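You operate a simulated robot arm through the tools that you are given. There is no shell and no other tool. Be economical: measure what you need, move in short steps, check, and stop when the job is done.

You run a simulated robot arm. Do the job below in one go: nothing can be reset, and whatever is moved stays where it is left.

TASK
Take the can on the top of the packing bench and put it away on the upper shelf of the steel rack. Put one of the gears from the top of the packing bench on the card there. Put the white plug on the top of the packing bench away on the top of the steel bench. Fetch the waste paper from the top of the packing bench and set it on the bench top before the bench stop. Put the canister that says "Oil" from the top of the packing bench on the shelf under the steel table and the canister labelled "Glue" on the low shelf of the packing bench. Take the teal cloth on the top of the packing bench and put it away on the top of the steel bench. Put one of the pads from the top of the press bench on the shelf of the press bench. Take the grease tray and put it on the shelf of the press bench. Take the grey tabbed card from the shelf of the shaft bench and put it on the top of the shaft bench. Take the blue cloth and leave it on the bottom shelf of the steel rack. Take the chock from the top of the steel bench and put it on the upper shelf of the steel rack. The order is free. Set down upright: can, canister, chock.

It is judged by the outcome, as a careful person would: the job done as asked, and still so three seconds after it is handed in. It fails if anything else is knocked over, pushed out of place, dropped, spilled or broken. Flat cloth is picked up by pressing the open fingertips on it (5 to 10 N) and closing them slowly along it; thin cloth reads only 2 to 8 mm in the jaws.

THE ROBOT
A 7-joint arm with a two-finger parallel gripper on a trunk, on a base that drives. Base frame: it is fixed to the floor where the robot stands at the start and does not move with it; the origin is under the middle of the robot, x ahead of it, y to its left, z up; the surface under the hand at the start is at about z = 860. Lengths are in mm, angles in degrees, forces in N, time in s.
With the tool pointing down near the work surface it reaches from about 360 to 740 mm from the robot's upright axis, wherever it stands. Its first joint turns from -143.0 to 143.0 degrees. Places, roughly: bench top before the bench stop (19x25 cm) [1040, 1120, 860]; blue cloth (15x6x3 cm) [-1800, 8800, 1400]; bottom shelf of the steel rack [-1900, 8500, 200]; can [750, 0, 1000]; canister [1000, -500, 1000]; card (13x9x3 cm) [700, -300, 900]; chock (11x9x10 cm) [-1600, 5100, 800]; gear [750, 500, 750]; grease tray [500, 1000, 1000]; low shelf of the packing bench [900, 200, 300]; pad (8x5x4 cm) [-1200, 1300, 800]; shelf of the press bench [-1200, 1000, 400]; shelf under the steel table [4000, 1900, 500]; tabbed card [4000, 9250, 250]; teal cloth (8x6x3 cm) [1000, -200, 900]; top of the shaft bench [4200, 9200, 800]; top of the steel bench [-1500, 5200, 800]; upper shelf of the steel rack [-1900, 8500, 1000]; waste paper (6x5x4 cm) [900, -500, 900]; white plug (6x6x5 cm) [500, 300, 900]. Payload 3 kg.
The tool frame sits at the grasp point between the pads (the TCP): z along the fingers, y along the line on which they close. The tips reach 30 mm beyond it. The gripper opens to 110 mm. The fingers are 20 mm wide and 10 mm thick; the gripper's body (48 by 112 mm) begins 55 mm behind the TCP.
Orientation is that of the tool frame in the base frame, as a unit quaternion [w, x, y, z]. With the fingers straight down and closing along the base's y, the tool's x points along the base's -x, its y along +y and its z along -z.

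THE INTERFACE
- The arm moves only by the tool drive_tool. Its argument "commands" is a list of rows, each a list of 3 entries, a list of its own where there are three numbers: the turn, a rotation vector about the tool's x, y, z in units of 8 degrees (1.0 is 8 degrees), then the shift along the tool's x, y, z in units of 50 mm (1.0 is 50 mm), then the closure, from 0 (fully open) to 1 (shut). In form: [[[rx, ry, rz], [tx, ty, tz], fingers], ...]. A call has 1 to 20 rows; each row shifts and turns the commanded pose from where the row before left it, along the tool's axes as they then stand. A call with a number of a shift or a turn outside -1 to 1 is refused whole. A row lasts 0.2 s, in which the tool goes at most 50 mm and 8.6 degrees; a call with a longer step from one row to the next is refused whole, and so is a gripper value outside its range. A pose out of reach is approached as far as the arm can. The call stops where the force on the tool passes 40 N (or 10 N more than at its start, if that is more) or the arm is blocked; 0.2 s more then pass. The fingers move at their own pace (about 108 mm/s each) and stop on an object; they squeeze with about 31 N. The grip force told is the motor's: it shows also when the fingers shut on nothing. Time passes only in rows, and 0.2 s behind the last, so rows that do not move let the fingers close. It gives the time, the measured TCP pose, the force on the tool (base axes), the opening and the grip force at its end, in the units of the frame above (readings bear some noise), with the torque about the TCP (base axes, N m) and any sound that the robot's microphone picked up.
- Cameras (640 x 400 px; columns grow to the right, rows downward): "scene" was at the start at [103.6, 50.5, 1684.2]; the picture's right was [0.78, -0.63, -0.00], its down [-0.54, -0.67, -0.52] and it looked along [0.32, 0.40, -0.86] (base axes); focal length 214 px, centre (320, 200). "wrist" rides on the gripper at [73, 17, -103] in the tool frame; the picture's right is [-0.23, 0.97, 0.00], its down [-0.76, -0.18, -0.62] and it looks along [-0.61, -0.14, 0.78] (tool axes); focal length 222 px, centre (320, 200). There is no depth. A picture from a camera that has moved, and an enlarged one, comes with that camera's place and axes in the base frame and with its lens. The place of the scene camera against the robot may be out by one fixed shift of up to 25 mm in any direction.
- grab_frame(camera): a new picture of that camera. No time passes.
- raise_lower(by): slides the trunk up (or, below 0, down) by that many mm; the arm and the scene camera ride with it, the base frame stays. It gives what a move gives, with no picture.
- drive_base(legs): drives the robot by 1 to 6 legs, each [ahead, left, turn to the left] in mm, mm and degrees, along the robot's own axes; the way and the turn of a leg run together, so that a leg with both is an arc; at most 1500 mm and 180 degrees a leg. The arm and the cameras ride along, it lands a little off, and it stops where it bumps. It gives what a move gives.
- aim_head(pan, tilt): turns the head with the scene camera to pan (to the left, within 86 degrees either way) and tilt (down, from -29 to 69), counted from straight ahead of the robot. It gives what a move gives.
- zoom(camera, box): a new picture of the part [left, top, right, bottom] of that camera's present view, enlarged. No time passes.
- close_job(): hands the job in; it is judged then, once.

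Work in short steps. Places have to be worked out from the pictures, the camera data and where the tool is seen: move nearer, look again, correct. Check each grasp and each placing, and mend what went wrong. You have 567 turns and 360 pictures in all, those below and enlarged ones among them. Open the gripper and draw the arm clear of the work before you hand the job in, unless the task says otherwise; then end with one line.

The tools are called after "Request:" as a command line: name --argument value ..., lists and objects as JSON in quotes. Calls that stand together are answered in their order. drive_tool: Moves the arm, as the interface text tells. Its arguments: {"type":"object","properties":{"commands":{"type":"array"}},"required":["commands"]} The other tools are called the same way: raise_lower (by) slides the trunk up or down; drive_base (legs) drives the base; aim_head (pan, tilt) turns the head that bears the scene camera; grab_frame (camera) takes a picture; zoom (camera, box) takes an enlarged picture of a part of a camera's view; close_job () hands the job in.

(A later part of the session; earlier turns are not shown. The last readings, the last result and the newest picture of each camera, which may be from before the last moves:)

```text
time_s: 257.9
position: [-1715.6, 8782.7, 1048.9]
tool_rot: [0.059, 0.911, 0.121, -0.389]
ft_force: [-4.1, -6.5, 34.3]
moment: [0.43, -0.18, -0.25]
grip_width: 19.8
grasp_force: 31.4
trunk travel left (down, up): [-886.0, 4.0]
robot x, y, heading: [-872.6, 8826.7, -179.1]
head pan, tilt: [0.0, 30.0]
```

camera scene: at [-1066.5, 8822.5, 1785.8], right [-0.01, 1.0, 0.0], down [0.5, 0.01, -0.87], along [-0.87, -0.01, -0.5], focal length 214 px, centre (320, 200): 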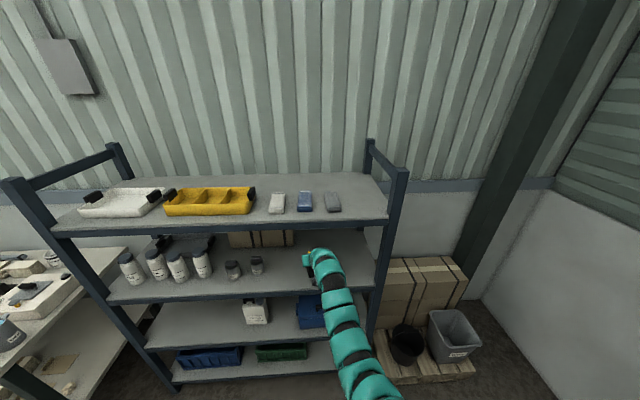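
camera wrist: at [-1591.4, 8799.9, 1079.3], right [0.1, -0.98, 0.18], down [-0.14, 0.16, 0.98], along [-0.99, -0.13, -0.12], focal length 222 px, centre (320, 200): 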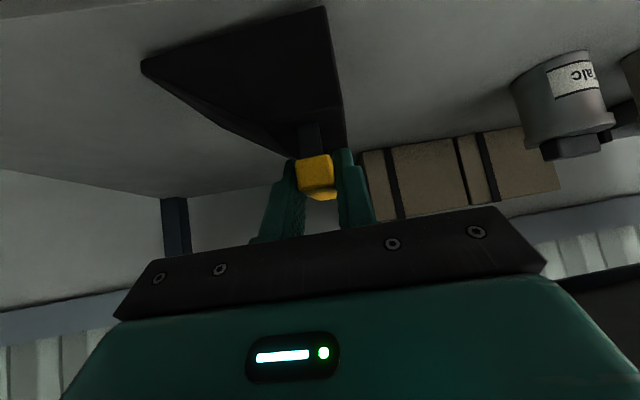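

Contact; release and withdraw.

Request:
drive_tool --commands '[[[0, 0, 0], [-0.04, 0, -0.04], 1], [[0, 0, 0], [0, 0, 0], 0.7], [[0, 0, 0], [0, 0, 0], 0.5], [[0, 0, 0], [0, 0, 0], 0.45], [[0, 0, 0], [0, 0, -0.4], 0.45], [[0, 0, 0], [0, 0, -0.6], 0.45], [[0, 0, 0], [0, 0, 0], 0.45]]'

Request:
grab_frame --camera "wrist"

```text
time_s: 259.5
position: [-1681.4, 8794.9, 1082.2]
tool_rot: [0.058, 0.915, 0.121, -0.381]
ft_force: [-0.3, 0.6, -0.1]
moment: [0.04, -0.02, -0.03]
grip_width: 60.5
grasp_force: 0.0
trunk travel left (down, up): [-886.0, 4.0]
robot x, y, heading: [-875.5, 8829.6, -179.3]
head pan, tilt: [0.0, 30.0]
```

```text
268 pictures are left
camera wrist: at [-1557.3, 8811.5, 1103.3], right [0.1, -0.98, 0.17], down [-0.14, 0.16, 0.98], along [-0.99, -0.13, -0.12], focal length 222 px, centre (320, 200)
```

wrist: 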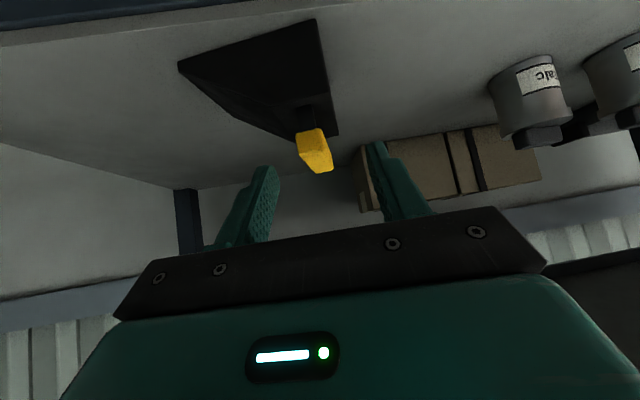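

Chock stands well. Next the blue cloth on the rack top; back off and test how high the arm can go.

Request:
drive_base --legs '[[-330, 0, 0]]'

Request:
drive_tool --commands '[[[0, 0, 0], [-0.5, 0, -0.5], 0.3], [[0, 0, 0], [-0.5, 0, -0.5], 0.3], [[0, 0, 0], [-0.5, 0, -0.5], 0.3], [[0, 0, 0], [-0.5, 0, -0.5], 0.3], [[0, 0, 0], [-0.5, 0, -0.5], 0.3], [[0, 0, 0], [-0.5, 0, -0.5], 0.3], [[0, 0, 0], [-0.5, 0, -0.5], 0.3], [[0, 0, 0], [-0.5, 0, -0.5], 0.3]]'

```text
time_s: 261.7
position: [-1351.6, 8803.0, 1081.3]
tool_rot: [0.056, 0.914, 0.118, -0.383]
ft_force: [-0.4, -0.2, -0.2]
moment: [0.01, 0.03, -0.04]
grip_width: 60.6
grasp_force: 0.1
trunk travel left (down, up): [-886.0, 4.0]
robot x, y, heading: [-544.3, 8827.3, -179.6]
head pan, tilt: [0.0, 30.0]
```

```text
time_s: 263.5
position: [-1346.5, 8807.3, 1368.0]
tool_rot: [0.057, 0.914, 0.118, -0.383]
ft_force: [0.3, 0.0, -0.4]
moment: [-0.04, 0.01, -0.01]
grip_width: 77.1
grasp_force: 0.0
trunk travel left (down, up): [-886.0, 4.0]
robot x, y, heading: [-546.7, 8829.4, -179.7]
head pan, tilt: [0.0, 30.0]
```

Reaches easily. Undo the yaw and raise a bit more, then look.

Request:
drive_tool --commands '[[[0.5, 0, 0.5], [-0.4, 0, -0.4], 0.1], [[0.5, 0, 0.5], [-0.4, 0, -0.4], 0.1], [[0.4, 0, 0.4], [0, 0, 0], 0.1], [[0, 0, 0], [0, 0, 0], 0.1]]'

Request:
grab_frame --camera "wrist"

Request:
zoom --camera "scene" --box '[200, 120, 440, 270]'

```text
time_s: 264.5
position: [-1346.7, 8808.3, 1421.3]
tool_rot: [0.004, 0.923, -0.01, -0.384]
ft_force: [0.6, -0.5, 0.6]
moment: [0.0, 0.0, 0.01]
grip_width: 98.9
grasp_force: 0.2
trunk travel left (down, up): [-886.0, 4.0]
robot x, y, heading: [-543.5, 8829.7, -179.6]
head pan, tilt: [0.0, 30.0]
```

```text
267 pictures are left
camera wrist: at [-1223.6, 8788.8, 1443.8], right [-0.17, -0.97, 0.18], down [-0.09, 0.19, 0.98], along [-0.98, 0.15, -0.12], focal length 222 px, centre (320, 200)
```

wrist: 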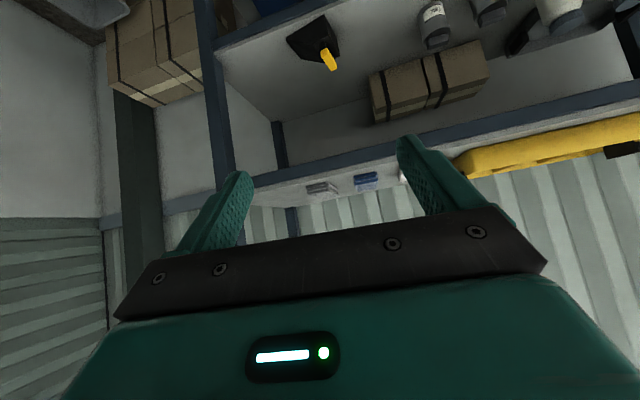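

```text
2.67 times, centred on (320, 195) of scene
camera zoom: at [-733.7, 8827.2, 1786.0], right [-0.01, 1.0, 0.0], down [0.5, 0.0, -0.87], along [-0.87, -0.01, -0.5], focal length 572 px, centre (320, 213)
```

zoom: 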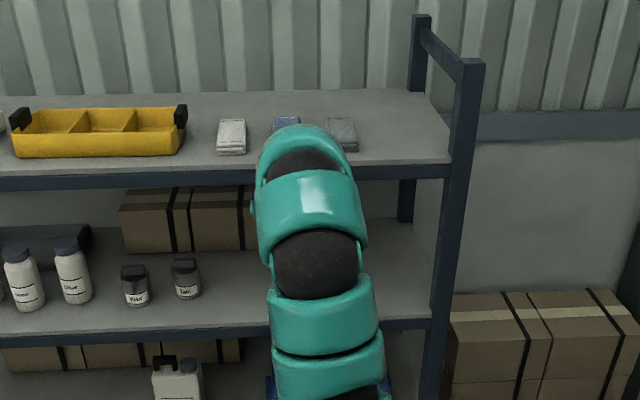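

Blue cloth at ≈(-1836, 8751). Move in over it.

Request:
drive_base --legs '[[0, 57, 0], [380, 0, 0]]'

Request:
grab_frame --camera "wrist"

```text
time_s: 267.4
position: [-1731.5, 8748.7, 1421.2]
tool_rot: [0.005, 0.923, -0.01, -0.385]
ft_force: [-0.8, 0.4, -0.1]
moment: [0.01, 0.02, 0.05]
grip_width: 99.0
grasp_force: 0.0
trunk travel left (down, up): [-886.0, 4.0]
robot x, y, heading: [-926.2, 8771.9, -179.9]
head pan, tilt: [0.0, 30.0]
```

```text
265 pictures are left
camera wrist: at [-1607.7, 8729.0, 1443.4], right [-0.17, -0.97, 0.18], down [-0.09, 0.19, 0.98], along [-0.98, 0.15, -0.12], focal length 222 px, centre (320, 200)
```

wrist: 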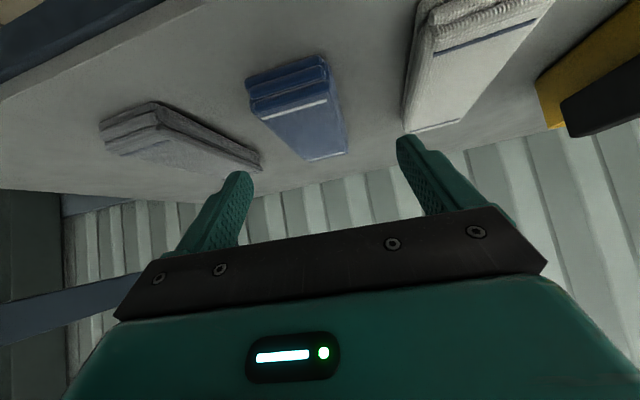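

Cloth measured: x -1748…-1880, y≈8753, top z≈1357. Advance and lower around it.

Request:
drive_tool --commands '[[[0, 0, 0], [-0.52, -0.08, 0.52], 0.23], [[0, 0, 0], [-0.52, 0, 0.52], 0.23], [[0, 0, 0], [0.4, 0, 0.4], 0.23], [[0, 0, 0], [0.3, 0, 0.3], 0.23], [[0, 0, 0], [0, 0, 0], 0.23]]'

Request:
grab_frame --camera "wrist"

```text
time_s: 268.6
position: [-1804.5, 8750.6, 1372.2]
tool_rot: [0.005, 0.922, -0.009, -0.386]
ft_force: [-1.0, 0.0, -0.7]
moment: [0.03, -0.01, 0.0]
grip_width: 84.5
grasp_force: 0.1
trunk travel left (down, up): [-886.0, 4.0]
robot x, y, heading: [-929.0, 8773.2, -179.6]
head pan, tilt: [0.0, 30.0]
```

```text
264 pictures are left
camera wrist: at [-1681.0, 8731.9, 1393.7], right [-0.17, -0.97, 0.18], down [-0.09, 0.19, 0.98], along [-0.98, 0.15, -0.12], focal length 222 px, centre (320, 200)
```

wrist: 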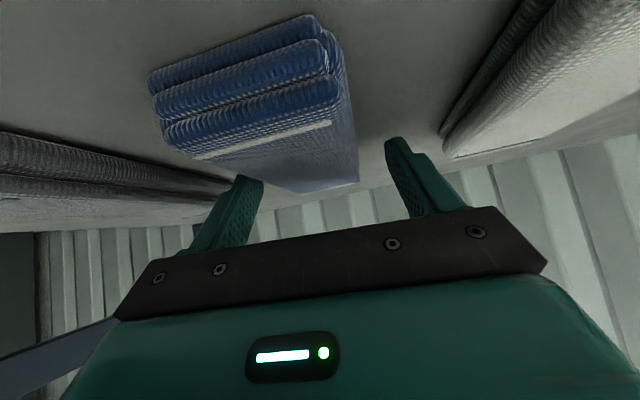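

Shift 8 mm toward +y, lower 9 mm, check force.

Request:
drive_tool --commands '[[[0, 0, 0], [0, -0.16, 0], 0.23], [[0, 0, 0], [0.06, 0, 0.06], 0.23], [[0, 0, 0], [0.06, 0, 0.06], 0.23], [[0, 0, 0], [0, 0, 0], 0.23]]'

Request:
grab_frame --camera "wrist"

```text
time_s: 269.6
position: [-1803.5, 8759.6, 1368.5]
tool_rot: [0.004, 0.921, -0.01, -0.39]
ft_force: [-12.1, -0.3, 26.1]
moment: [1.17, 0.71, 0.52]
grip_width: 84.7
grasp_force: 0.1
trunk travel left (down, up): [-886.0, 4.0]
robot x, y, heading: [-927.7, 8772.5, -179.7]
head pan, tilt: [0.0, 30.0]
```

```text
263 pictures are left
camera wrist: at [-1680.2, 8741.1, 1389.8], right [-0.17, -0.97, 0.18], down [-0.08, 0.19, 0.98], along [-0.98, 0.15, -0.11], focal length 222 px, centre (320, 200)
```

wrist: 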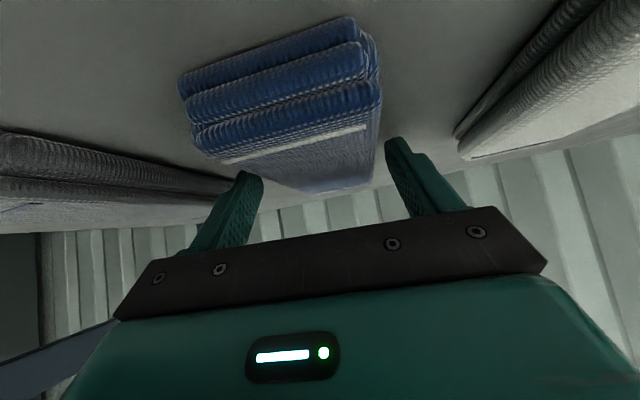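

Tips touch the shelf. Raise 3 mm and close on the cloth slowly.

Request:
drive_tool --commands '[[[0, 0, 0], [-0.05, 0, -0.05], 0.25], [[0, 0, 0], [0, 0, 0], 0.3], [[0, 0, 0], [0, 0, 0], 0.4], [[0, 0, 0], [0, 0, 0], 0.5], [[0, 0, 0], [0, 0, 0], 0.6], [[0, 0, 0], [0, 0, 0], 0.8], [[0, 0, 0], [0, 0, 0], 1], [[0, 0, 0], [0, 0, 0], 1]]'

Request:
grab_frame --camera "wrist"

```text
time_s: 271.4
position: [-1800.6, 8760.6, 1369.4]
tool_rot: [0.005, 0.923, -0.009, -0.386]
ft_force: [5.3, 6.0, 13.0]
moment: [0.58, -0.04, -0.19]
grip_width: 57.4
grasp_force: 30.6
trunk travel left (down, up): [-886.0, 4.0]
robot x, y, heading: [-930.0, 8770.3, -179.8]
head pan, tilt: [0.0, 30.0]
```

```text
262 pictures are left
camera wrist: at [-1677.7, 8741.1, 1390.9], right [-0.17, -0.97, 0.18], down [-0.09, 0.2, 0.98], along [-0.98, 0.15, -0.12], focal length 222 px, centre (320, 200)
```

wrist: 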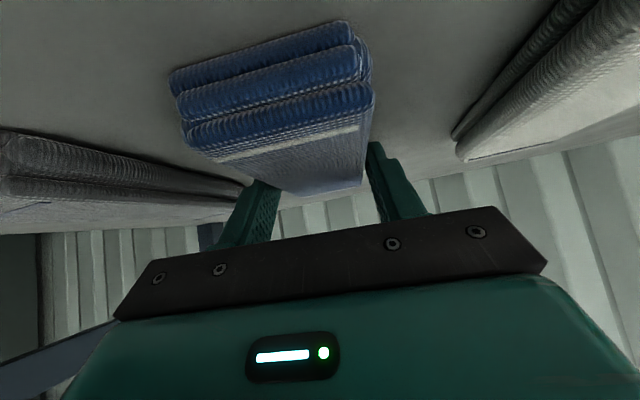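

Gripped at 57 mm. Lift and check.

Request:
drive_tool --commands '[[[0, 0, 0], [-0.2, 0, -0.2], 1], [[0, 0, 0], [-0.3, 0, -0.3], 1], [[0, 0, 0], [-0.3, 0, -0.3], 1], [[0, 0, 0], [0, 0, 0], 1]]'

Request:
grab_frame --camera "wrist"

```text
time_s: 272.4
position: [-1804.6, 8759.8, 1424.9]
tool_rot: [0.004, 0.923, -0.01, -0.385]
ft_force: [0.4, -0.5, -0.1]
moment: [0.01, 0.02, 0.01]
grip_width: 57.5
grasp_force: 31.0
trunk travel left (down, up): [-886.0, 4.0]
robot x, y, heading: [-930.8, 8772.1, -179.9]
head pan, tilt: [0.0, 30.0]
```

```text
261 pictures are left
camera wrist: at [-1680.2, 8740.3, 1446.4], right [-0.17, -0.97, 0.18], down [-0.09, 0.19, 0.98], along [-0.98, 0.15, -0.12], focal length 222 px, centre (320, 200)
```

wrist: 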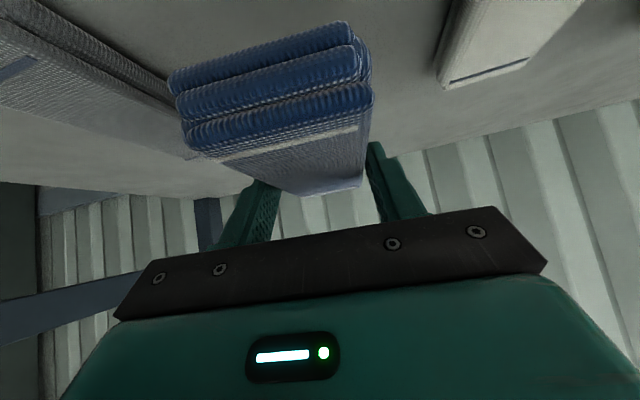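

Held. Back off and lower the trunk to see the bottom shelf.

Request:
drive_base --legs '[[-450, 0, 0]]'

Request:
raise_lower --by -400

Request:
raise_lower --by -400

Request:
aim_head --pan 0 --tilt 35

Request:
grab_frame --camera "scene"

Request:
grab_frame --camera "wrist"

```text
time_s: 275.1
position: [-1358.0, 8761.1, 1424.2]
tool_rot: [0.004, 0.923, -0.009, -0.385]
ft_force: [-0.2, 0.1, -0.2]
moment: [0.0, 0.02, -0.02]
grip_width: 57.1
grasp_force: 31.1
trunk travel left (down, up): [-886.0, 4.0]
robot x, y, heading: [-485.5, 8772.6, -179.6]
head pan, tilt: [0.0, 30.0]
```

```text
time_s: 279.0
position: [-1357.5, 8761.4, 1024.5]
tool_rot: [0.003, 0.923, -0.01, -0.386]
ft_force: [-0.4, -0.6, 0.4]
moment: [-0.04, 0.03, 0.05]
grip_width: 57.2
grasp_force: 30.8
trunk travel left (down, up): [-486.0, 404.0]
robot x, y, heading: [-486.4, 8774.7, -179.3]
head pan, tilt: [0.0, 30.0]
```

```text
time_s: 282.8
position: [-1357.2, 8760.6, 625.0]
tool_rot: [0.003, 0.923, -0.01, -0.385]
ft_force: [0.0, 0.2, -1.0]
moment: [-0.03, 0.03, 0.02]
grip_width: 57.1
grasp_force: 30.9
trunk travel left (down, up): [-86.0, 804.0]
robot x, y, heading: [-484.0, 8772.9, -179.7]
head pan, tilt: [0.0, 30.0]
```

```text
time_s: 283.5
position: [-1358.4, 8761.4, 624.3]
tool_rot: [0.004, 0.923, -0.01, -0.385]
ft_force: [-0.1, 0.0, -0.3]
moment: [-0.01, 0.03, 0.02]
grip_width: 57.2
grasp_force: 31.2
trunk travel left (down, up): [-86.0, 804.0]
robot x, y, heading: [-481.4, 8771.8, -179.7]
head pan, tilt: [0.0, 35.0]
```

```text
260 pictures are left
camera scene: at [-668.8, 8769.8, 978.2], right [-0.01, 1.0, 0.0], down [0.57, 0.0, -0.82], along [-0.82, -0.01, -0.57], focal length 214 px, centre (320, 200)
```

scene: 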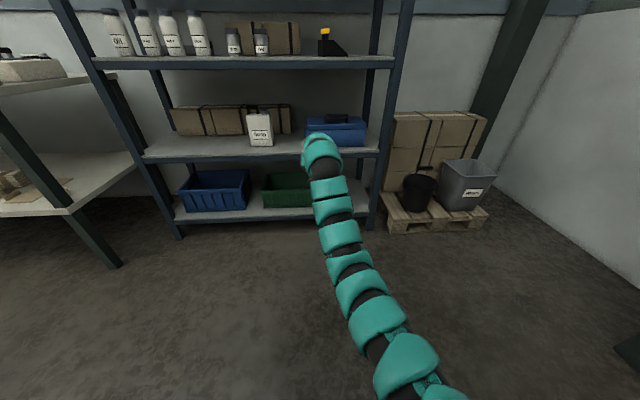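

```text
259 pictures are left
camera wrist: at [-1234.4, 8742.8, 646.4], right [-0.17, -0.97, 0.18], down [-0.09, 0.19, 0.98], along [-0.98, 0.15, -0.12], focal length 222 px, centre (320, 200)
```

wrist: 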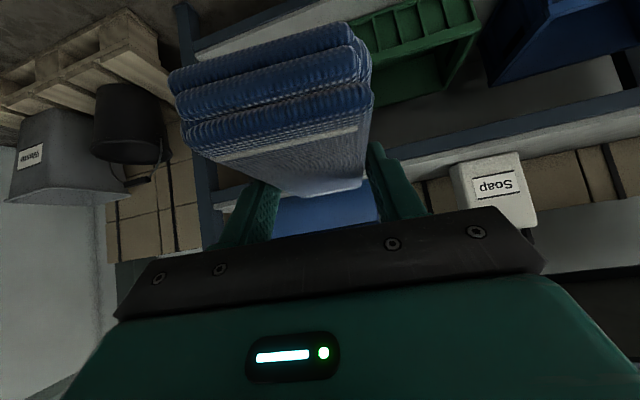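

Shift right so the cloth goes to the bin-free right end; look again.

Request:
drive_base --legs '[[0, -120, 0]]'

Request:
zoom --camera "scene" --box '[200, 100, 440, 250]'

```text
time_s: 284.6
position: [-1359.9, 8843.2, 622.8]
tool_rot: [0.003, 0.923, -0.012, -0.383]
ft_force: [0.3, 0.7, 0.2]
moment: [-0.04, 0.0, -0.01]
grip_width: 57.1
grasp_force: 30.9
trunk travel left (down, up): [-86.0, 804.0]
robot x, y, heading: [-481.8, 8850.3, -179.5]
head pan, tilt: [0.0, 35.0]
stopped in leg 1: the robot was blocked; the commanded pose is now the measured one
```

```text
2.67 times, centred on (320, 175) of scene
camera zoom: at [-671.7, 8848.4, 978.2], right [0.0, 1.0, 0.0], down [0.57, 0.0, -0.82], along [-0.82, 0.0, -0.57], focal length 572 px, centre (320, 267)
```

zoom: 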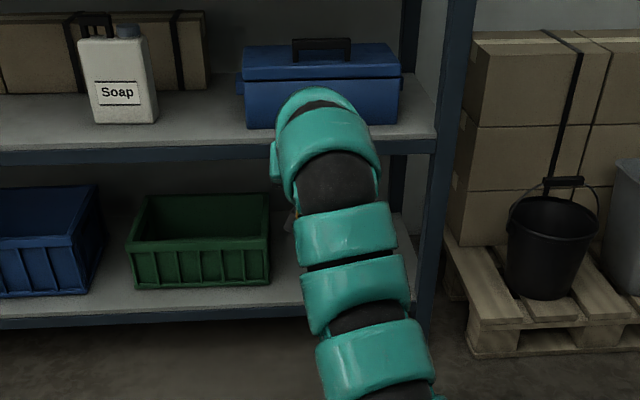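

Something blocked the base on the right; look that way.

Request:
aim_head --pan -80 --tilt 35

Request:
grab_frame --camera "scene"

```text
time_s: 286.1
position: [-1360.6, 8842.0, 623.4]
tool_rot: [0.003, 0.923, -0.012, -0.384]
ft_force: [-0.5, 0.4, -0.4]
moment: [-0.01, 0.01, -0.02]
grip_width: 57.0
grasp_force: 31.3
trunk travel left (down, up): [-86.0, 804.0]
robot x, y, heading: [-486.0, 8850.1, -179.8]
head pan, tilt: [-80.0, 35.0]
```

```text
257 pictures are left
camera scene: at [-599.4, 8935.4, 978.2], right [0.98, 0.18, 0.0], down [0.1, -0.56, -0.82], along [-0.15, 0.81, -0.57], focal length 214 px, centre (320, 200)
```

scene: 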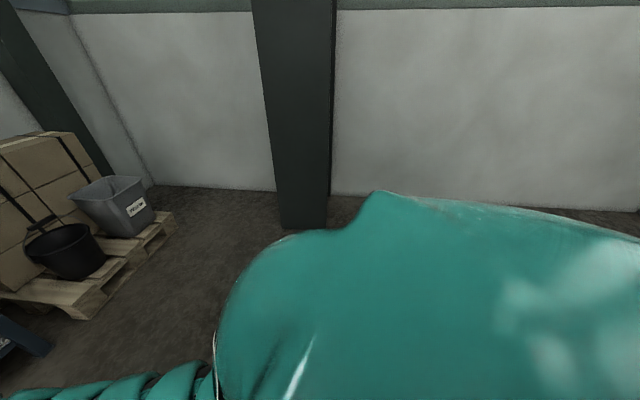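

The table behind likely blocked sliding; no matter—the cloth's present y (8843) is fine. Lower the arm in free air to z≈280.

Request:
drive_tool --commands '[[[0, 0, 0], [0.65, 0, 0.65], 1], [[0, 0, 0], [0.65, 0, 0.65], 1], [[0, 0, 0], [0.65, 0, 0.65], 1], [[0, 0, 0], [0.65, 0, 0.65], 1], [[0, 0, 0], [0.65, 0, 0.65], 1], [[0, 0, 0], [0.65, 0, 0.65], 1], [[0, 0, 0], [0.65, 0, 0.65], 1], [[0, 0, 0], [0, 0, 0], 1]]'

Request:
aim_head --pan 0 --tilt 35

Request:
grab_frame --camera "wrist"

```text
time_s: 287.9
position: [-1364.5, 8838.5, 303.9]
tool_rot: [0.003, 0.923, -0.011, -0.385]
ft_force: [0.8, 0.0, -0.4]
moment: [0.02, -0.03, -0.03]
grip_width: 57.1
grasp_force: 30.7
trunk travel left (down, up): [-86.0, 804.0]
robot x, y, heading: [-485.7, 8852.2, -179.9]
head pan, tilt: [-80.0, 35.0]
```

```text
time_s: 289.4
position: [-1364.6, 8837.8, 303.7]
tool_rot: [0.004, 0.923, -0.011, -0.384]
ft_force: [0.8, -0.2, 0.4]
moment: [0.02, -0.02, -0.03]
grip_width: 57.2
grasp_force: 31.2
trunk travel left (down, up): [-86.0, 804.0]
robot x, y, heading: [-484.9, 8855.0, -179.7]
head pan, tilt: [0.0, 35.0]
```

```text
256 pictures are left
camera wrist: at [-1241.2, 8818.7, 326.5], right [-0.18, -0.97, 0.18], down [-0.09, 0.19, 0.98], along [-0.98, 0.16, -0.12], focal length 222 px, centre (320, 200)
```

wrist: 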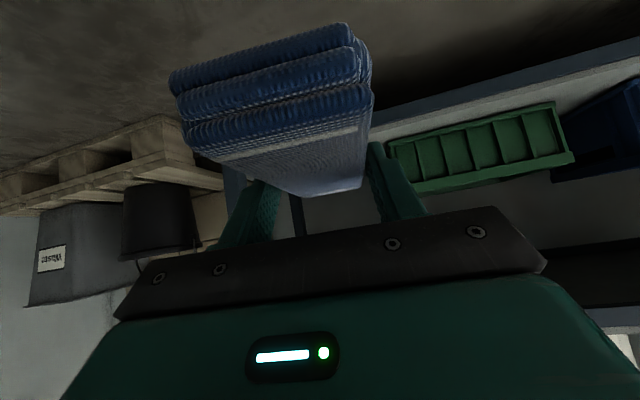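

Bin's near edge is y≈8735, so path at y 8838 is clear. Drive in.

Request:
drive_base --legs '[[200, -15, 0]]'

Request:
grab_frame --camera "wrist"

Request:
grab_frame --camera "scene"

```text
time_s: 291.0
position: [-1565.7, 8849.9, 304.1]
tool_rot: [0.004, 0.923, -0.01, -0.384]
ft_force: [0.8, -0.2, -0.2]
moment: [0.01, 0.01, -0.01]
grip_width: 56.8
grasp_force: 30.9
trunk travel left (down, up): [-86.0, 804.0]
robot x, y, heading: [-685.5, 8865.9, -179.8]
head pan, tilt: [0.0, 35.0]
```

```text
255 pictures are left
camera wrist: at [-1441.5, 8830.5, 326.6], right [-0.17, -0.97, 0.18], down [-0.09, 0.19, 0.98], along [-0.98, 0.15, -0.12], focal length 222 px, centre (320, 200)
```

wrist: 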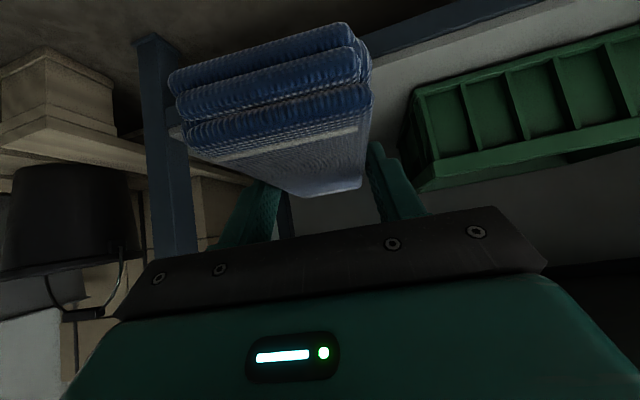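

```text
254 pictures are left
camera scene: at [-872.0, 8861.9, 978.2], right [-0.01, 1.0, 0.0], down [0.57, 0.0, -0.82], along [-0.82, -0.01, -0.57], focal length 214 px, centre (320, 200)
```

scene: 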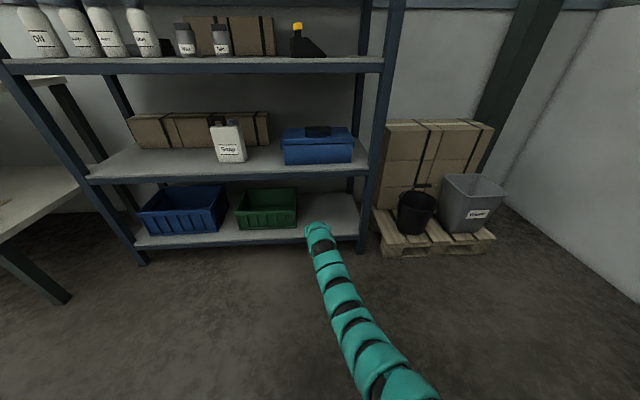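

Request:
drive_base --legs '[[150, 0, 0]]'

Request:
drive_tool --commands '[[[0, 0, 0], [0.3, 0, 0.3], 1], [[0, 0, 0], [0.2, 0, 0.2], 1], [[0, 0, 0], [0.1, 0, 0.1], 1], [[0, 0, 0], [0, 0, 0], 1]]'

Request:
grab_frame --camera "wrist"

```text
time_s: 292.4
position: [-1717.1, 8847.9, 304.6]
tool_rot: [0.004, 0.923, -0.009, -0.385]
ft_force: [0.1, 0.0, -0.4]
moment: [0.01, 0.01, -0.01]
grip_width: 57.2
grasp_force: 30.8
trunk travel left (down, up): [-86.0, 804.0]
robot x, y, heading: [-838.0, 8863.4, -179.6]
head pan, tilt: [0.0, 35.0]
```

```text
time_s: 293.4
position: [-1716.4, 8848.5, 259.9]
tool_rot: [0.003, 0.923, -0.01, -0.384]
ft_force: [0.0, 1.1, -0.7]
moment: [0.01, -0.02, -0.01]
grip_width: 57.0
grasp_force: 31.1
trunk travel left (down, up): [-86.0, 804.0]
robot x, y, heading: [-835.7, 8863.3, -179.6]
head pan, tilt: [0.0, 35.0]
```

```text
253 pictures are left
camera wrist: at [-1593.8, 8829.1, 283.3], right [-0.17, -0.97, 0.18], down [-0.09, 0.19, 0.98], along [-0.98, 0.15, -0.12], focal length 222 px, centre (320, 200)
```

wrist: 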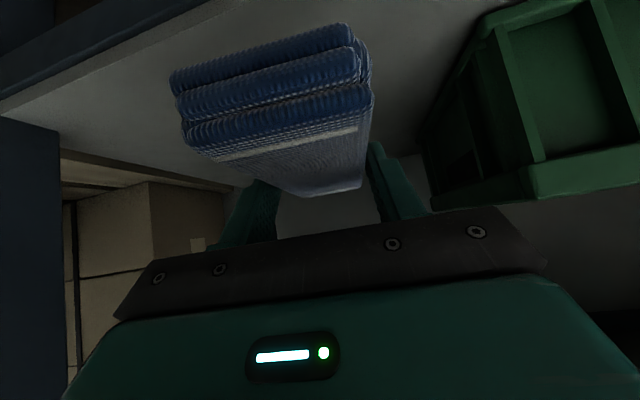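

Request:
drive_tool --commands '[[[0, 0, 0], [-0.35, 0, 0.35], 1], [[0, 0, 0], [0.1, 0, 0.1], 1], [[0, 0, 0], [0.1, 0, 0.1], 1], [[0, 0, 0], [0.1, 0, 0.1], 1], [[0, 0, 0], [0, 0, 0], 1]]'

```text
time_s: 294.6
position: [-1741.4, 8848.5, 246.9]
tool_rot: [0.005, 0.923, -0.009, -0.385]
ft_force: [-0.1, 0.3, -0.8]
moment: [0.01, 0.01, -0.02]
grip_width: 57.1
grasp_force: 31.1
out of reach, approached as far as the arm can: row 4
trunk travel left (down, up): [-86.0, 804.0]
robot x, y, heading: [-840.1, 8863.6, -179.6]
head pan, tilt: [0.0, 35.0]
```

At the arm's limit; use the trunk to lower.

Request:
raise_lower --by -18

Request:
raise_lower --by -8

```text
time_s: 295.3
position: [-1741.5, 8848.4, 229.9]
tool_rot: [0.004, 0.923, -0.011, -0.384]
ft_force: [-0.6, 0.1, -0.3]
moment: [0.02, 0.02, -0.02]
grip_width: 57.0
grasp_force: 31.4
trunk travel left (down, up): [-68.0, 822.0]
robot x, y, heading: [-835.7, 8864.1, -179.5]
head pan, tilt: [0.0, 35.0]
```

```text
time_s: 295.8
position: [-1741.6, 8848.5, 222.4]
tool_rot: [0.004, 0.923, -0.01, -0.384]
ft_force: [0.3, -0.2, -0.6]
moment: [-0.01, 0.04, -0.01]
grip_width: 57.1
grasp_force: 31.5
trunk travel left (down, up): [-60.0, 830.0]
robot x, y, heading: [-835.4, 8865.2, -179.5]
head pan, tilt: [0.0, 35.0]
```

Request:
raise_lower --by -6

Request:
raise_lower --by -5

Request:
grab_frame --camera "wrist"

```text
time_s: 296.4
position: [-1741.6, 8848.4, 216.1]
tool_rot: [0.004, 0.923, -0.01, -0.384]
ft_force: [-0.3, 0.2, -1.0]
moment: [0.02, 0.02, -0.01]
grip_width: 57.0
grasp_force: 30.8
trunk travel left (down, up): [-54.0, 836.0]
robot x, y, heading: [-835.7, 8859.5, -179.6]
head pan, tilt: [0.0, 35.0]
```

```text
time_s: 296.9
position: [-1741.6, 8849.2, 209.8]
tool_rot: [0.004, 0.923, -0.01, -0.385]
ft_force: [0.3, 0.3, -1.2]
moment: [0.0, 0.02, -0.03]
grip_width: 57.0
grasp_force: 31.5
trunk travel left (down, up): [-49.0, 841.0]
robot x, y, heading: [-837.6, 8863.5, -179.4]
head pan, tilt: [0.0, 35.0]
```

```text
252 pictures are left
camera wrist: at [-1618.1, 8829.3, 233.4], right [-0.17, -0.97, 0.18], down [-0.09, 0.19, 0.98], along [-0.98, 0.15, -0.12], focal length 222 px, centre (320, 200)
```

wrist: 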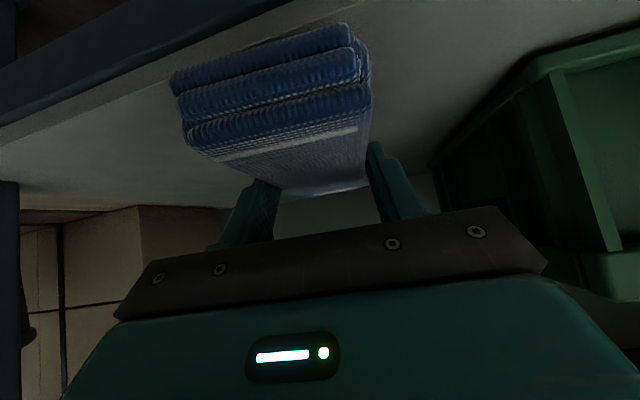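

The shelf edge is probably nearer x≈-1685, so drive 45 deeper, then continue lowering.

Request:
drive_base --legs '[[45, 0, 0]]'

Request:
raise_lower --by -10

Request:
raise_lower --by -8

Request:
grab_frame --camera "wrist"

```text
time_s: 297.8
position: [-1785.9, 8847.8, 210.5]
tool_rot: [0.004, 0.923, -0.01, -0.384]
ft_force: [0.2, -0.1, 0.3]
moment: [0.02, 0.03, 0.0]
grip_width: 57.1
grasp_force: 30.9
trunk travel left (down, up): [-49.0, 841.0]
robot x, y, heading: [-879.5, 8864.6, -179.7]
head pan, tilt: [0.0, 35.0]
```

```text
time_s: 298.4
position: [-1785.2, 8847.4, 201.5]
tool_rot: [0.004, 0.923, -0.01, -0.384]
ft_force: [0.4, 0.2, -0.7]
moment: [0.01, -0.05, -0.02]
grip_width: 57.0
grasp_force: 31.1
trunk travel left (down, up): [-39.0, 851.0]
robot x, y, heading: [-878.9, 8866.3, -179.6]
head pan, tilt: [0.0, 35.0]
```

```text
time_s: 299.0
position: [-1786.1, 8847.5, 193.4]
tool_rot: [0.004, 0.923, -0.009, -0.385]
ft_force: [-0.5, 0.8, -0.1]
moment: [0.04, 0.04, -0.03]
grip_width: 57.4
grasp_force: 30.7
trunk travel left (down, up): [-31.0, 859.0]
robot x, y, heading: [-880.8, 8861.7, -179.8]
head pan, tilt: [0.0, 35.0]
```

```text
251 pictures are left
camera wrist: at [-1662.8, 8829.0, 215.4], right [-0.17, -0.97, 0.18], down [-0.09, 0.19, 0.98], along [-0.98, 0.15, -0.12], focal length 222 px, centre (320, 200)
```

wrist: 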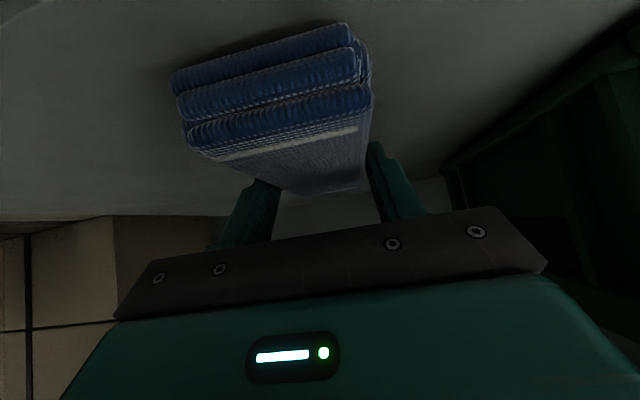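

Shadow nearing. Continue lowering carefully.

Request:
raise_lower --by -5

Request:
raise_lower --by -4

Request:
raise_lower --by -4

```text
time_s: 299.5
position: [-1786.9, 8847.9, 188.8]
tool_rot: [0.003, 0.923, -0.01, -0.385]
ft_force: [-0.3, -0.2, 3.8]
moment: [0.07, -0.04, 0.04]
grip_width: 57.1
grasp_force: 31.1
trunk travel left (down, up): [-26.0, 864.0]
robot x, y, heading: [-880.4, 8861.7, -179.7]
head pan, tilt: [0.0, 35.0]
```

```text
time_s: 300.0
position: [-1786.9, 8847.4, 188.1]
tool_rot: [0.004, 0.922, -0.01, -0.388]
ft_force: [2.5, 0.0, 21.0]
moment: [0.64, -0.28, -0.17]
grip_width: 57.2
grasp_force: 31.2
trunk travel left (down, up): [-22.0, 868.0]
robot x, y, heading: [-877.8, 8865.9, -179.7]
head pan, tilt: [0.0, 35.0]
```

```text
time_s: 300.4
position: [-1789.0, 8846.7, 189.8]
tool_rot: [0.005, 0.921, -0.009, -0.39]
ft_force: [-1.7, -0.2, 14.7]
moment: [0.42, -0.51, -0.01]
grip_width: 57.1
grasp_force: 31.3
trunk travel left (down, up): [-20.0, 870.0]
robot x, y, heading: [-883.6, 8865.0, -179.5]
head pan, tilt: [0.0, 35.0]
stopped: the force on the tool passed its limit at 45 N (the readings are from after the stop); the commanded pose is now the measured one
```

On the shelf. Release and withdraw along the fingers.

Request:
drive_tool --commands '[[[0, 0, 0], [0, 0, 0], 0.35], [[0, 0, 0], [0, 0, 0], 0.25], [[0, 0, 0], [0, 0, 0], 0.2], [[0, 0, 0], [0, 0, -0.4], 0.2], [[0, 0, 0], [0, 0, -0.7], 0.2], [[0, 0, 0], [0, 0, -0.7], 0.2], [[0, 0, 0], [0, 0, 0], 0.2]]'

Request:
grab_frame --camera "wrist"

```text
time_s: 302.0
position: [-1722.3, 8847.7, 247.7]
tool_rot: [0.004, 0.923, -0.009, -0.386]
ft_force: [1.0, -0.2, -0.5]
moment: [0.0, 0.0, -0.02]
grip_width: 88.1
grasp_force: 0.0
trunk travel left (down, up): [-20.0, 870.0]
robot x, y, heading: [-878.1, 8862.8, -179.6]
head pan, tilt: [0.0, 35.0]
```

```text
250 pictures are left
camera wrist: at [-1599.4, 8829.0, 269.5], right [-0.17, -0.97, 0.18], down [-0.09, 0.19, 0.98], along [-0.98, 0.15, -0.12], focal length 222 px, centre (320, 200)
```

wrist: 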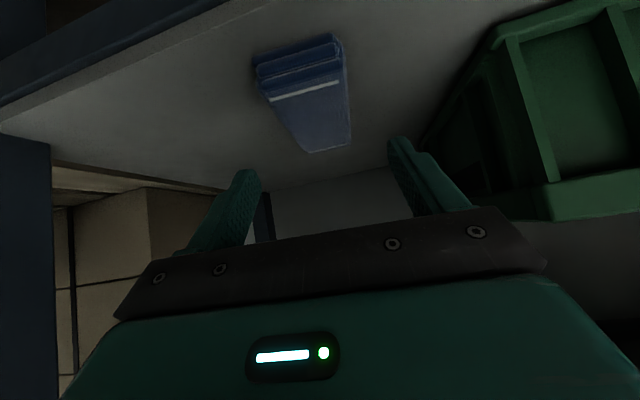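

Cloth is on the bottom shelf. Next the shaft bench on the +x side; back off, raise trunk, turn and look for the way.

Request:
drive_base --legs '[[-230, 0, 0]]'

Request:
raise_lower --by 400

Request:
raise_lower --by 400

Request:
drive_base --legs '[[0, 0, -90]]'

Request:
aim_head --pan -70 --tilt 25

Request:
grab_frame --camera "scene"

```text
time_s: 303.8
position: [-1496.6, 8850.0, 248.6]
tool_rot: [0.004, 0.922, -0.01, -0.388]
ft_force: [0.4, 0.0, 0.7]
moment: [-0.05, -0.01, -0.05]
grip_width: 88.3
grasp_force: 0.0
trunk travel left (down, up): [-20.0, 870.0]
robot x, y, heading: [-653.8, 8867.0, -179.7]
head pan, tilt: [0.0, 35.0]
```

```text
time_s: 307.6
position: [-1496.6, 8849.9, 648.1]
tool_rot: [0.003, 0.922, -0.011, -0.387]
ft_force: [-0.9, -0.1, 1.0]
moment: [0.02, 0.0, 0.03]
grip_width: 87.6
grasp_force: 0.0
trunk travel left (down, up): [-420.0, 470.0]
robot x, y, heading: [-655.4, 8866.5, -179.6]
head pan, tilt: [0.0, 35.0]
```

```text
time_s: 311.4
position: [-1496.9, 8851.4, 1047.9]
tool_rot: [0.004, 0.922, -0.01, -0.387]
ft_force: [0.2, -1.2, 0.4]
moment: [0.02, 0.0, 0.02]
grip_width: 88.2
grasp_force: 0.0
trunk travel left (down, up): [-820.0, 70.0]
robot x, y, heading: [-654.5, 8867.5, -179.7]
head pan, tilt: [0.0, 35.0]
```

```text
time_s: 315.6
position: [-674.2, 9707.5, 1048.1]
tool_rot: [0.27, -0.648, 0.656, 0.278]
ft_force: [0.2, 0.2, -0.2]
moment: [0.01, 0.04, 0.0]
grip_width: 88.1
grasp_force: 0.0
trunk travel left (down, up): [-820.0, 70.0]
robot x, y, heading: [-649.1, 8868.7, 90.7]
head pan, tilt: [0.0, 35.0]
```

```text
time_s: 317.0
position: [-673.4, 9708.7, 1047.8]
tool_rot: [0.27, -0.647, 0.657, 0.277]
ft_force: [0.0, -0.2, -0.4]
moment: [-0.01, -0.03, 0.0]
grip_width: 87.8
grasp_force: 0.1
trunk travel left (down, up): [-820.0, 70.0]
robot x, y, heading: [-651.8, 8866.0, 91.0]
head pan, tilt: [-70.0, 25.0]
```

```text
249 pictures are left
camera scene: at [-588.2, 8975.9, 1727.8], right [0.35, -0.94, 0.0], down [-0.4, -0.15, -0.91], along [0.85, 0.32, -0.42], focal length 214 px, centre (320, 200)
```

scene: 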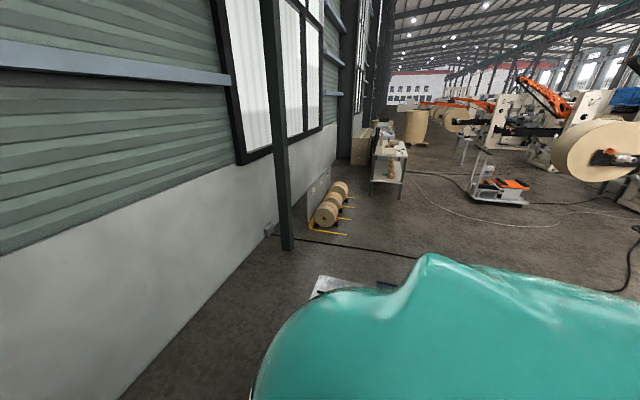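

Route: pass between the grey table's end and the wall. I turn to +x well left, slide to y≈9600, and drive ahead.

Request:
drive_base --legs '[[0, 250, 0], [0, 0, -91], [0, 720, 0]]'

Request:
aim_head --pan -10 --tilt 30

Request:
grab_frame --camera "scene"

```text
time_s: 326.2
position: [-66.4, 9599.9, 1047.8]
tool_rot: [0.387, 0.007, 0.922, 0.005]
ft_force: [0.5, 0.7, 0.3]
moment: [-0.02, 0.0, 0.02]
grip_width: 88.0
grasp_force: 0.1
trunk travel left (down, up): [-820.0, 70.0]
robot x, y, heading: [-907.2, 9582.0, 0.7]
head pan, tilt: [-70.0, 25.0]
```

```text
time_s: 327.5
position: [-65.9, 9600.2, 1047.9]
tool_rot: [0.387, 0.007, 0.922, 0.005]
ft_force: [0.7, -0.4, -0.5]
moment: [-0.02, -0.03, -0.02]
grip_width: 88.0
grasp_force: 0.0
trunk travel left (down, up): [-820.0, 70.0]
robot x, y, heading: [-906.0, 9580.3, 0.7]
head pan, tilt: [-10.0, 30.0]
```

```text
248 pictures are left
camera scene: at [-758.1, 9563.4, 1719.8], right [-0.16, -0.99, 0.0], down [-0.49, 0.08, -0.87], along [0.85, -0.14, -0.5], focal length 214 px, centre (320, 200)
```

scene: 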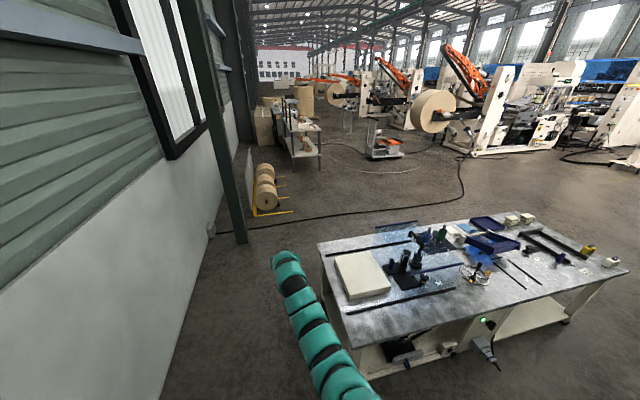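

Table's edge is y≈9400; keep y≈9880 past it, then angle back.

Request:
drive_base --legs '[[0, 300, -0.7], [1500, 0, 0], [600, -750, 0]]'

Request:
aim_head --pan 0 --tilt 20

Request:
grab_frame --camera "scene"

```text
time_s: 328.9
position: [-64.0, 9713.3, 1047.5]
tool_rot: [0.387, 0.004, 0.922, 0.008]
ft_force: [0.2, -0.3, 0.2]
moment: [0.03, -0.02, 0.07]
grip_width: 87.8
grasp_force: 0.1
trunk travel left (down, up): [-820.0, 70.0]
robot x, y, heading: [-905.3, 9687.8, 1.1]
head pan, tilt: [-10.0, 30.0]
stopped in leg 1: the robot was blocked; the commanded pose is now the measured one
```

```text
time_s: 329.6
position: [-65.4, 9717.4, 1049.2]
tool_rot: [0.387, 0.004, 0.922, 0.007]
ft_force: [0.4, 0.0, -1.0]
moment: [-0.03, -0.02, 0.0]
grip_width: 88.1
grasp_force: 0.0
trunk travel left (down, up): [-820.0, 70.0]
robot x, y, heading: [-907.4, 9689.4, 1.1]
head pan, tilt: [0.0, 20.0]
```

```text
247 pictures are left
camera scene: at [-753.0, 9690.0, 1735.9], right [0.02, -1.0, 0.0], down [-0.34, -0.01, -0.94], along [0.94, 0.02, -0.34], focal length 214 px, centre (320, 200)
```

scene: 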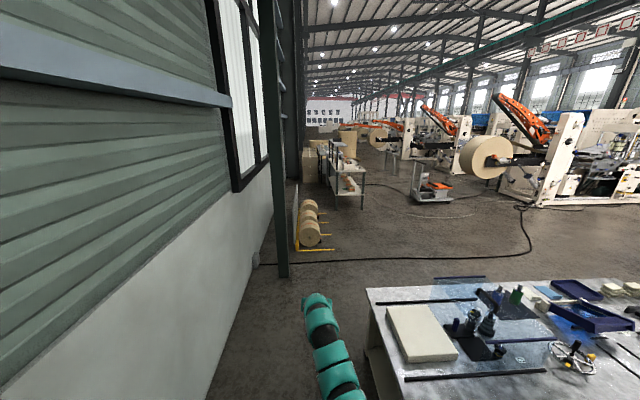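

The column blocked on the left. I thread diagonally between the column and the table corner.

Request:
drive_base --legs '[[40, -160, -1.1], [215, 190, 0]]'

```text
time_s: 332.6
position: [185.9, 9735.1, 1048.3]
tool_rot: [0.386, 0.003, 0.923, 0.008]
ft_force: [0.3, 0.4, -0.1]
moment: [-0.01, -0.01, -0.02]
grip_width: 88.3
grasp_force: 0.0
trunk travel left (down, up): [-820.0, 70.0]
robot x, y, heading: [-655.6, 9710.6, 1.3]
head pan, tilt: [0.0, 20.0]
```

Request:
drive_base --legs '[[220, 210, -1.3]]'

Request:
grab_frame --camera "scene"

```text
time_s: 333.4
position: [189.2, 9742.3, 1048.4]
tool_rot: [0.387, -0.001, 0.922, 0.009]
ft_force: [0.7, 0.9, 0.3]
moment: [0.0, 0.01, 0.02]
grip_width: 87.7
grasp_force: 0.1
trunk travel left (down, up): [-820.0, 70.0]
robot x, y, heading: [-652.7, 9706.5, 1.3]
head pan, tilt: [0.0, 20.0]
stopped in leg 1: the robot was blocked; the commanded pose is now the measured one
```

```text
246 pictures are left
camera scene: at [-499.1, 9710.1, 1735.8], right [0.03, -1.0, 0.0], down [-0.34, -0.01, -0.94], along [0.94, 0.02, -0.34], focal length 214 px, centre (320, 200)
```

scene: 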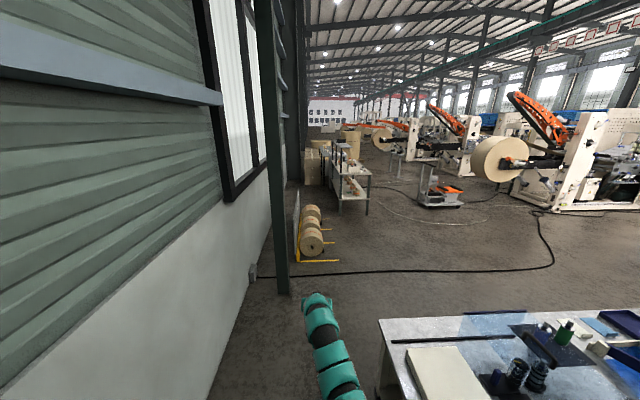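

Blocked again; look down on both sides to see the contact.

Request:
aim_head --pan -60 --tilt 60

Request:
grab_frame --camera "scene"

Request:
aim_head --pan 70 --tilt 60

Request:
grab_frame --camera "scene"

```text
time_s: 334.7
position: [186.6, 9741.3, 1048.5]
tool_rot: [0.386, 0.0, 0.922, 0.008]
ft_force: [0.1, -0.4, 0.1]
moment: [0.02, -0.02, 0.01]
grip_width: 88.0
grasp_force: 0.1
trunk travel left (down, up): [-820.0, 70.0]
robot x, y, heading: [-656.7, 9708.1, 1.7]
head pan, tilt: [-60.0, 60.0]
```

```text
245 pictures are left
camera scene: at [-558.0, 9650.4, 1677.8], right [-0.85, -0.52, 0.0], down [-0.45, 0.74, -0.5], along [0.26, -0.43, -0.87], focal length 214 px, centre (320, 200)
```

scene: 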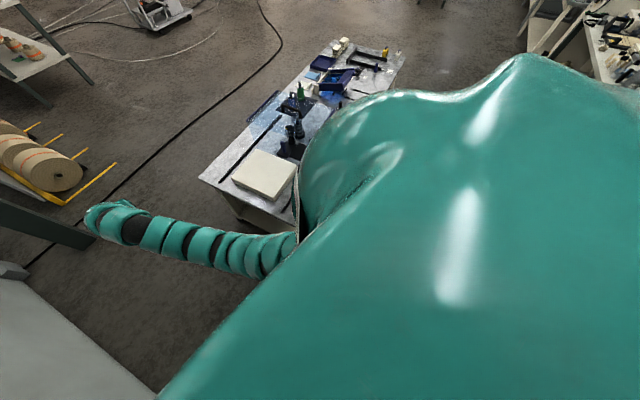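

```text
time_s: 336.8
position: [188.1, 9743.0, 1048.2]
tool_rot: [0.386, 0.0, 0.922, 0.008]
ft_force: [0.3, 0.4, 0.0]
moment: [-0.02, -0.04, 0.03]
grip_width: 88.1
grasp_force: 0.0
trunk travel left (down, up): [-820.0, 70.0]
robot x, y, heading: [-655.0, 9703.5, 1.5]
head pan, tilt: [70.0, 60.0]
```

```text
244 pictures are left
camera scene: at [-571.8, 9770.4, 1677.8], right [0.95, -0.32, 0.0], down [-0.28, -0.82, -0.5], along [0.16, 0.47, -0.87], focal length 214 px, centre (320, 200)
```

scene: 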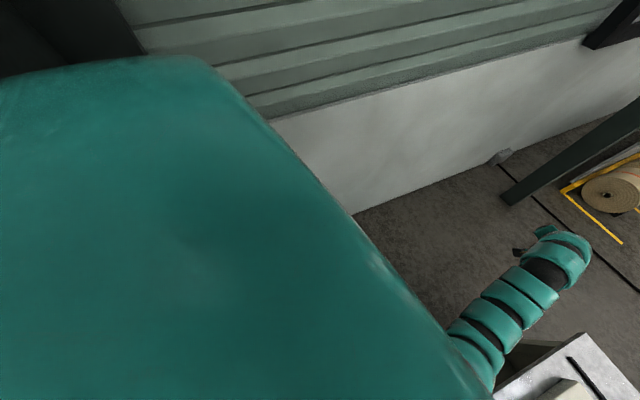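

Gap too tight for the chassis. I back out and take the open southern route around the grey table.

Request:
raise_lower --by 65

Request:
drive_base --legs '[[-215, -200, -1.5], [-10, -640, 0], [0, 0, -90], [1500, 0, 0]]'

Request:
aim_head --pan 40 --tilt 25

Request:
grab_frame --camera "scene"

```text
time_s: 337.8
position: [188.5, 9740.6, 1113.4]
tool_rot: [0.387, -0.001, 0.922, 0.009]
ft_force: [-0.4, -0.5, 0.0]
moment: [-0.01, -0.03, -0.01]
grip_width: 87.9
grasp_force: 0.1
trunk travel left (down, up): [-885.0, 5.0]
robot x, y, heading: [-653.8, 9706.9, 1.3]
head pan, tilt: [70.0, 60.0]
```

```text
time_s: 353.9
position: [-874.4, 6508.7, 1114.4]
tool_rot: [0.275, 0.663, 0.64, -0.273]
ft_force: [-0.3, -0.7, -0.2]
moment: [0.01, 0.0, 0.0]
grip_width: 87.9
grasp_force: 0.0
trunk travel left (down, up): [-885.0, 5.0]
robot x, y, heading: [-877.5, 7351.8, -90.5]
head pan, tilt: [70.0, 60.0]
```

```text
time_s: 354.9
position: [-873.9, 6508.9, 1114.1]
tool_rot: [0.275, 0.663, 0.641, -0.272]
ft_force: [0.7, 0.3, 0.7]
moment: [-0.01, -0.02, -0.01]
grip_width: 88.0
grasp_force: 0.1
trunk travel left (down, up): [-885.0, 5.0]
robot x, y, heading: [-883.1, 7354.7, -90.8]
head pan, tilt: [40.0, 25.0]
```

```text
243 pictures are left
camera scene: at [-841.0, 7198.1, 1792.7], right [-0.77, -0.64, 0.0], down [-0.27, 0.33, -0.91], along [0.58, -0.7, -0.42], focal length 214 px, centre (320, 200)
```

scene: 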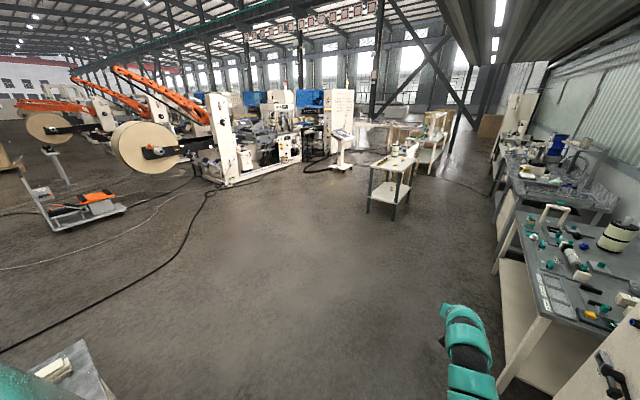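

Open floor. Drive south a bit more, turn east, and cross.

Request:
drive_base --legs '[[650, 0, 0], [0, 0, 90.7], [1500, 0, 0], [1300, 500, 0]]'

Request:
aim_head --pan 40 --tilt 20

Request:
grab_frame --camera "scene"

```text
time_s: 375.8
position: [2734.2, 7198.5, 1113.7]
tool_rot: [0.387, 0.017, 0.922, 0.001]
ft_force: [0.6, 0.6, -0.1]
moment: [-0.01, -0.01, 0.01]
grip_width: 88.1
grasp_force: 0.0
trunk travel left (down, up): [-885.0, 5.0]
robot x, y, heading: [1894.5, 7195.7, -0.6]
head pan, tilt: [40.0, 25.0]
```

```text
time_s: 376.5
position: [2734.1, 7199.0, 1114.2]
tool_rot: [0.387, 0.016, 0.922, 0.002]
ft_force: [-0.4, -0.4, 0.2]
moment: [-0.04, 0.01, 0.03]
grip_width: 87.9
grasp_force: 0.0
trunk travel left (down, up): [-885.0, 5.0]
robot x, y, heading: [1893.2, 7195.5, -0.7]
head pan, tilt: [40.0, 20.0]
```

```text
242 pictures are left
camera scene: at [2025.4, 7251.1, 1800.9], right [0.63, -0.77, 0.0], down [-0.26, -0.22, -0.94], along [0.73, 0.6, -0.34], focal length 214 px, centre (320, 200)
```

scene: 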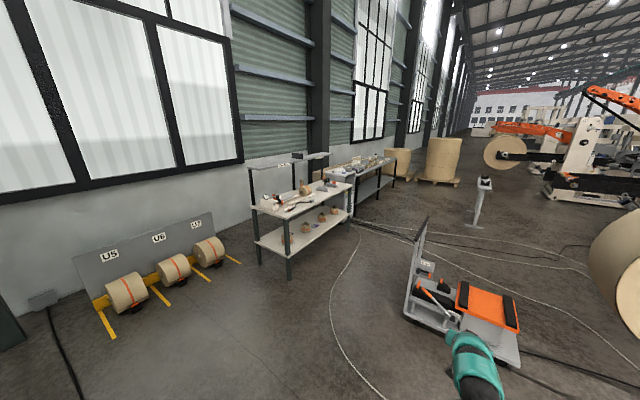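

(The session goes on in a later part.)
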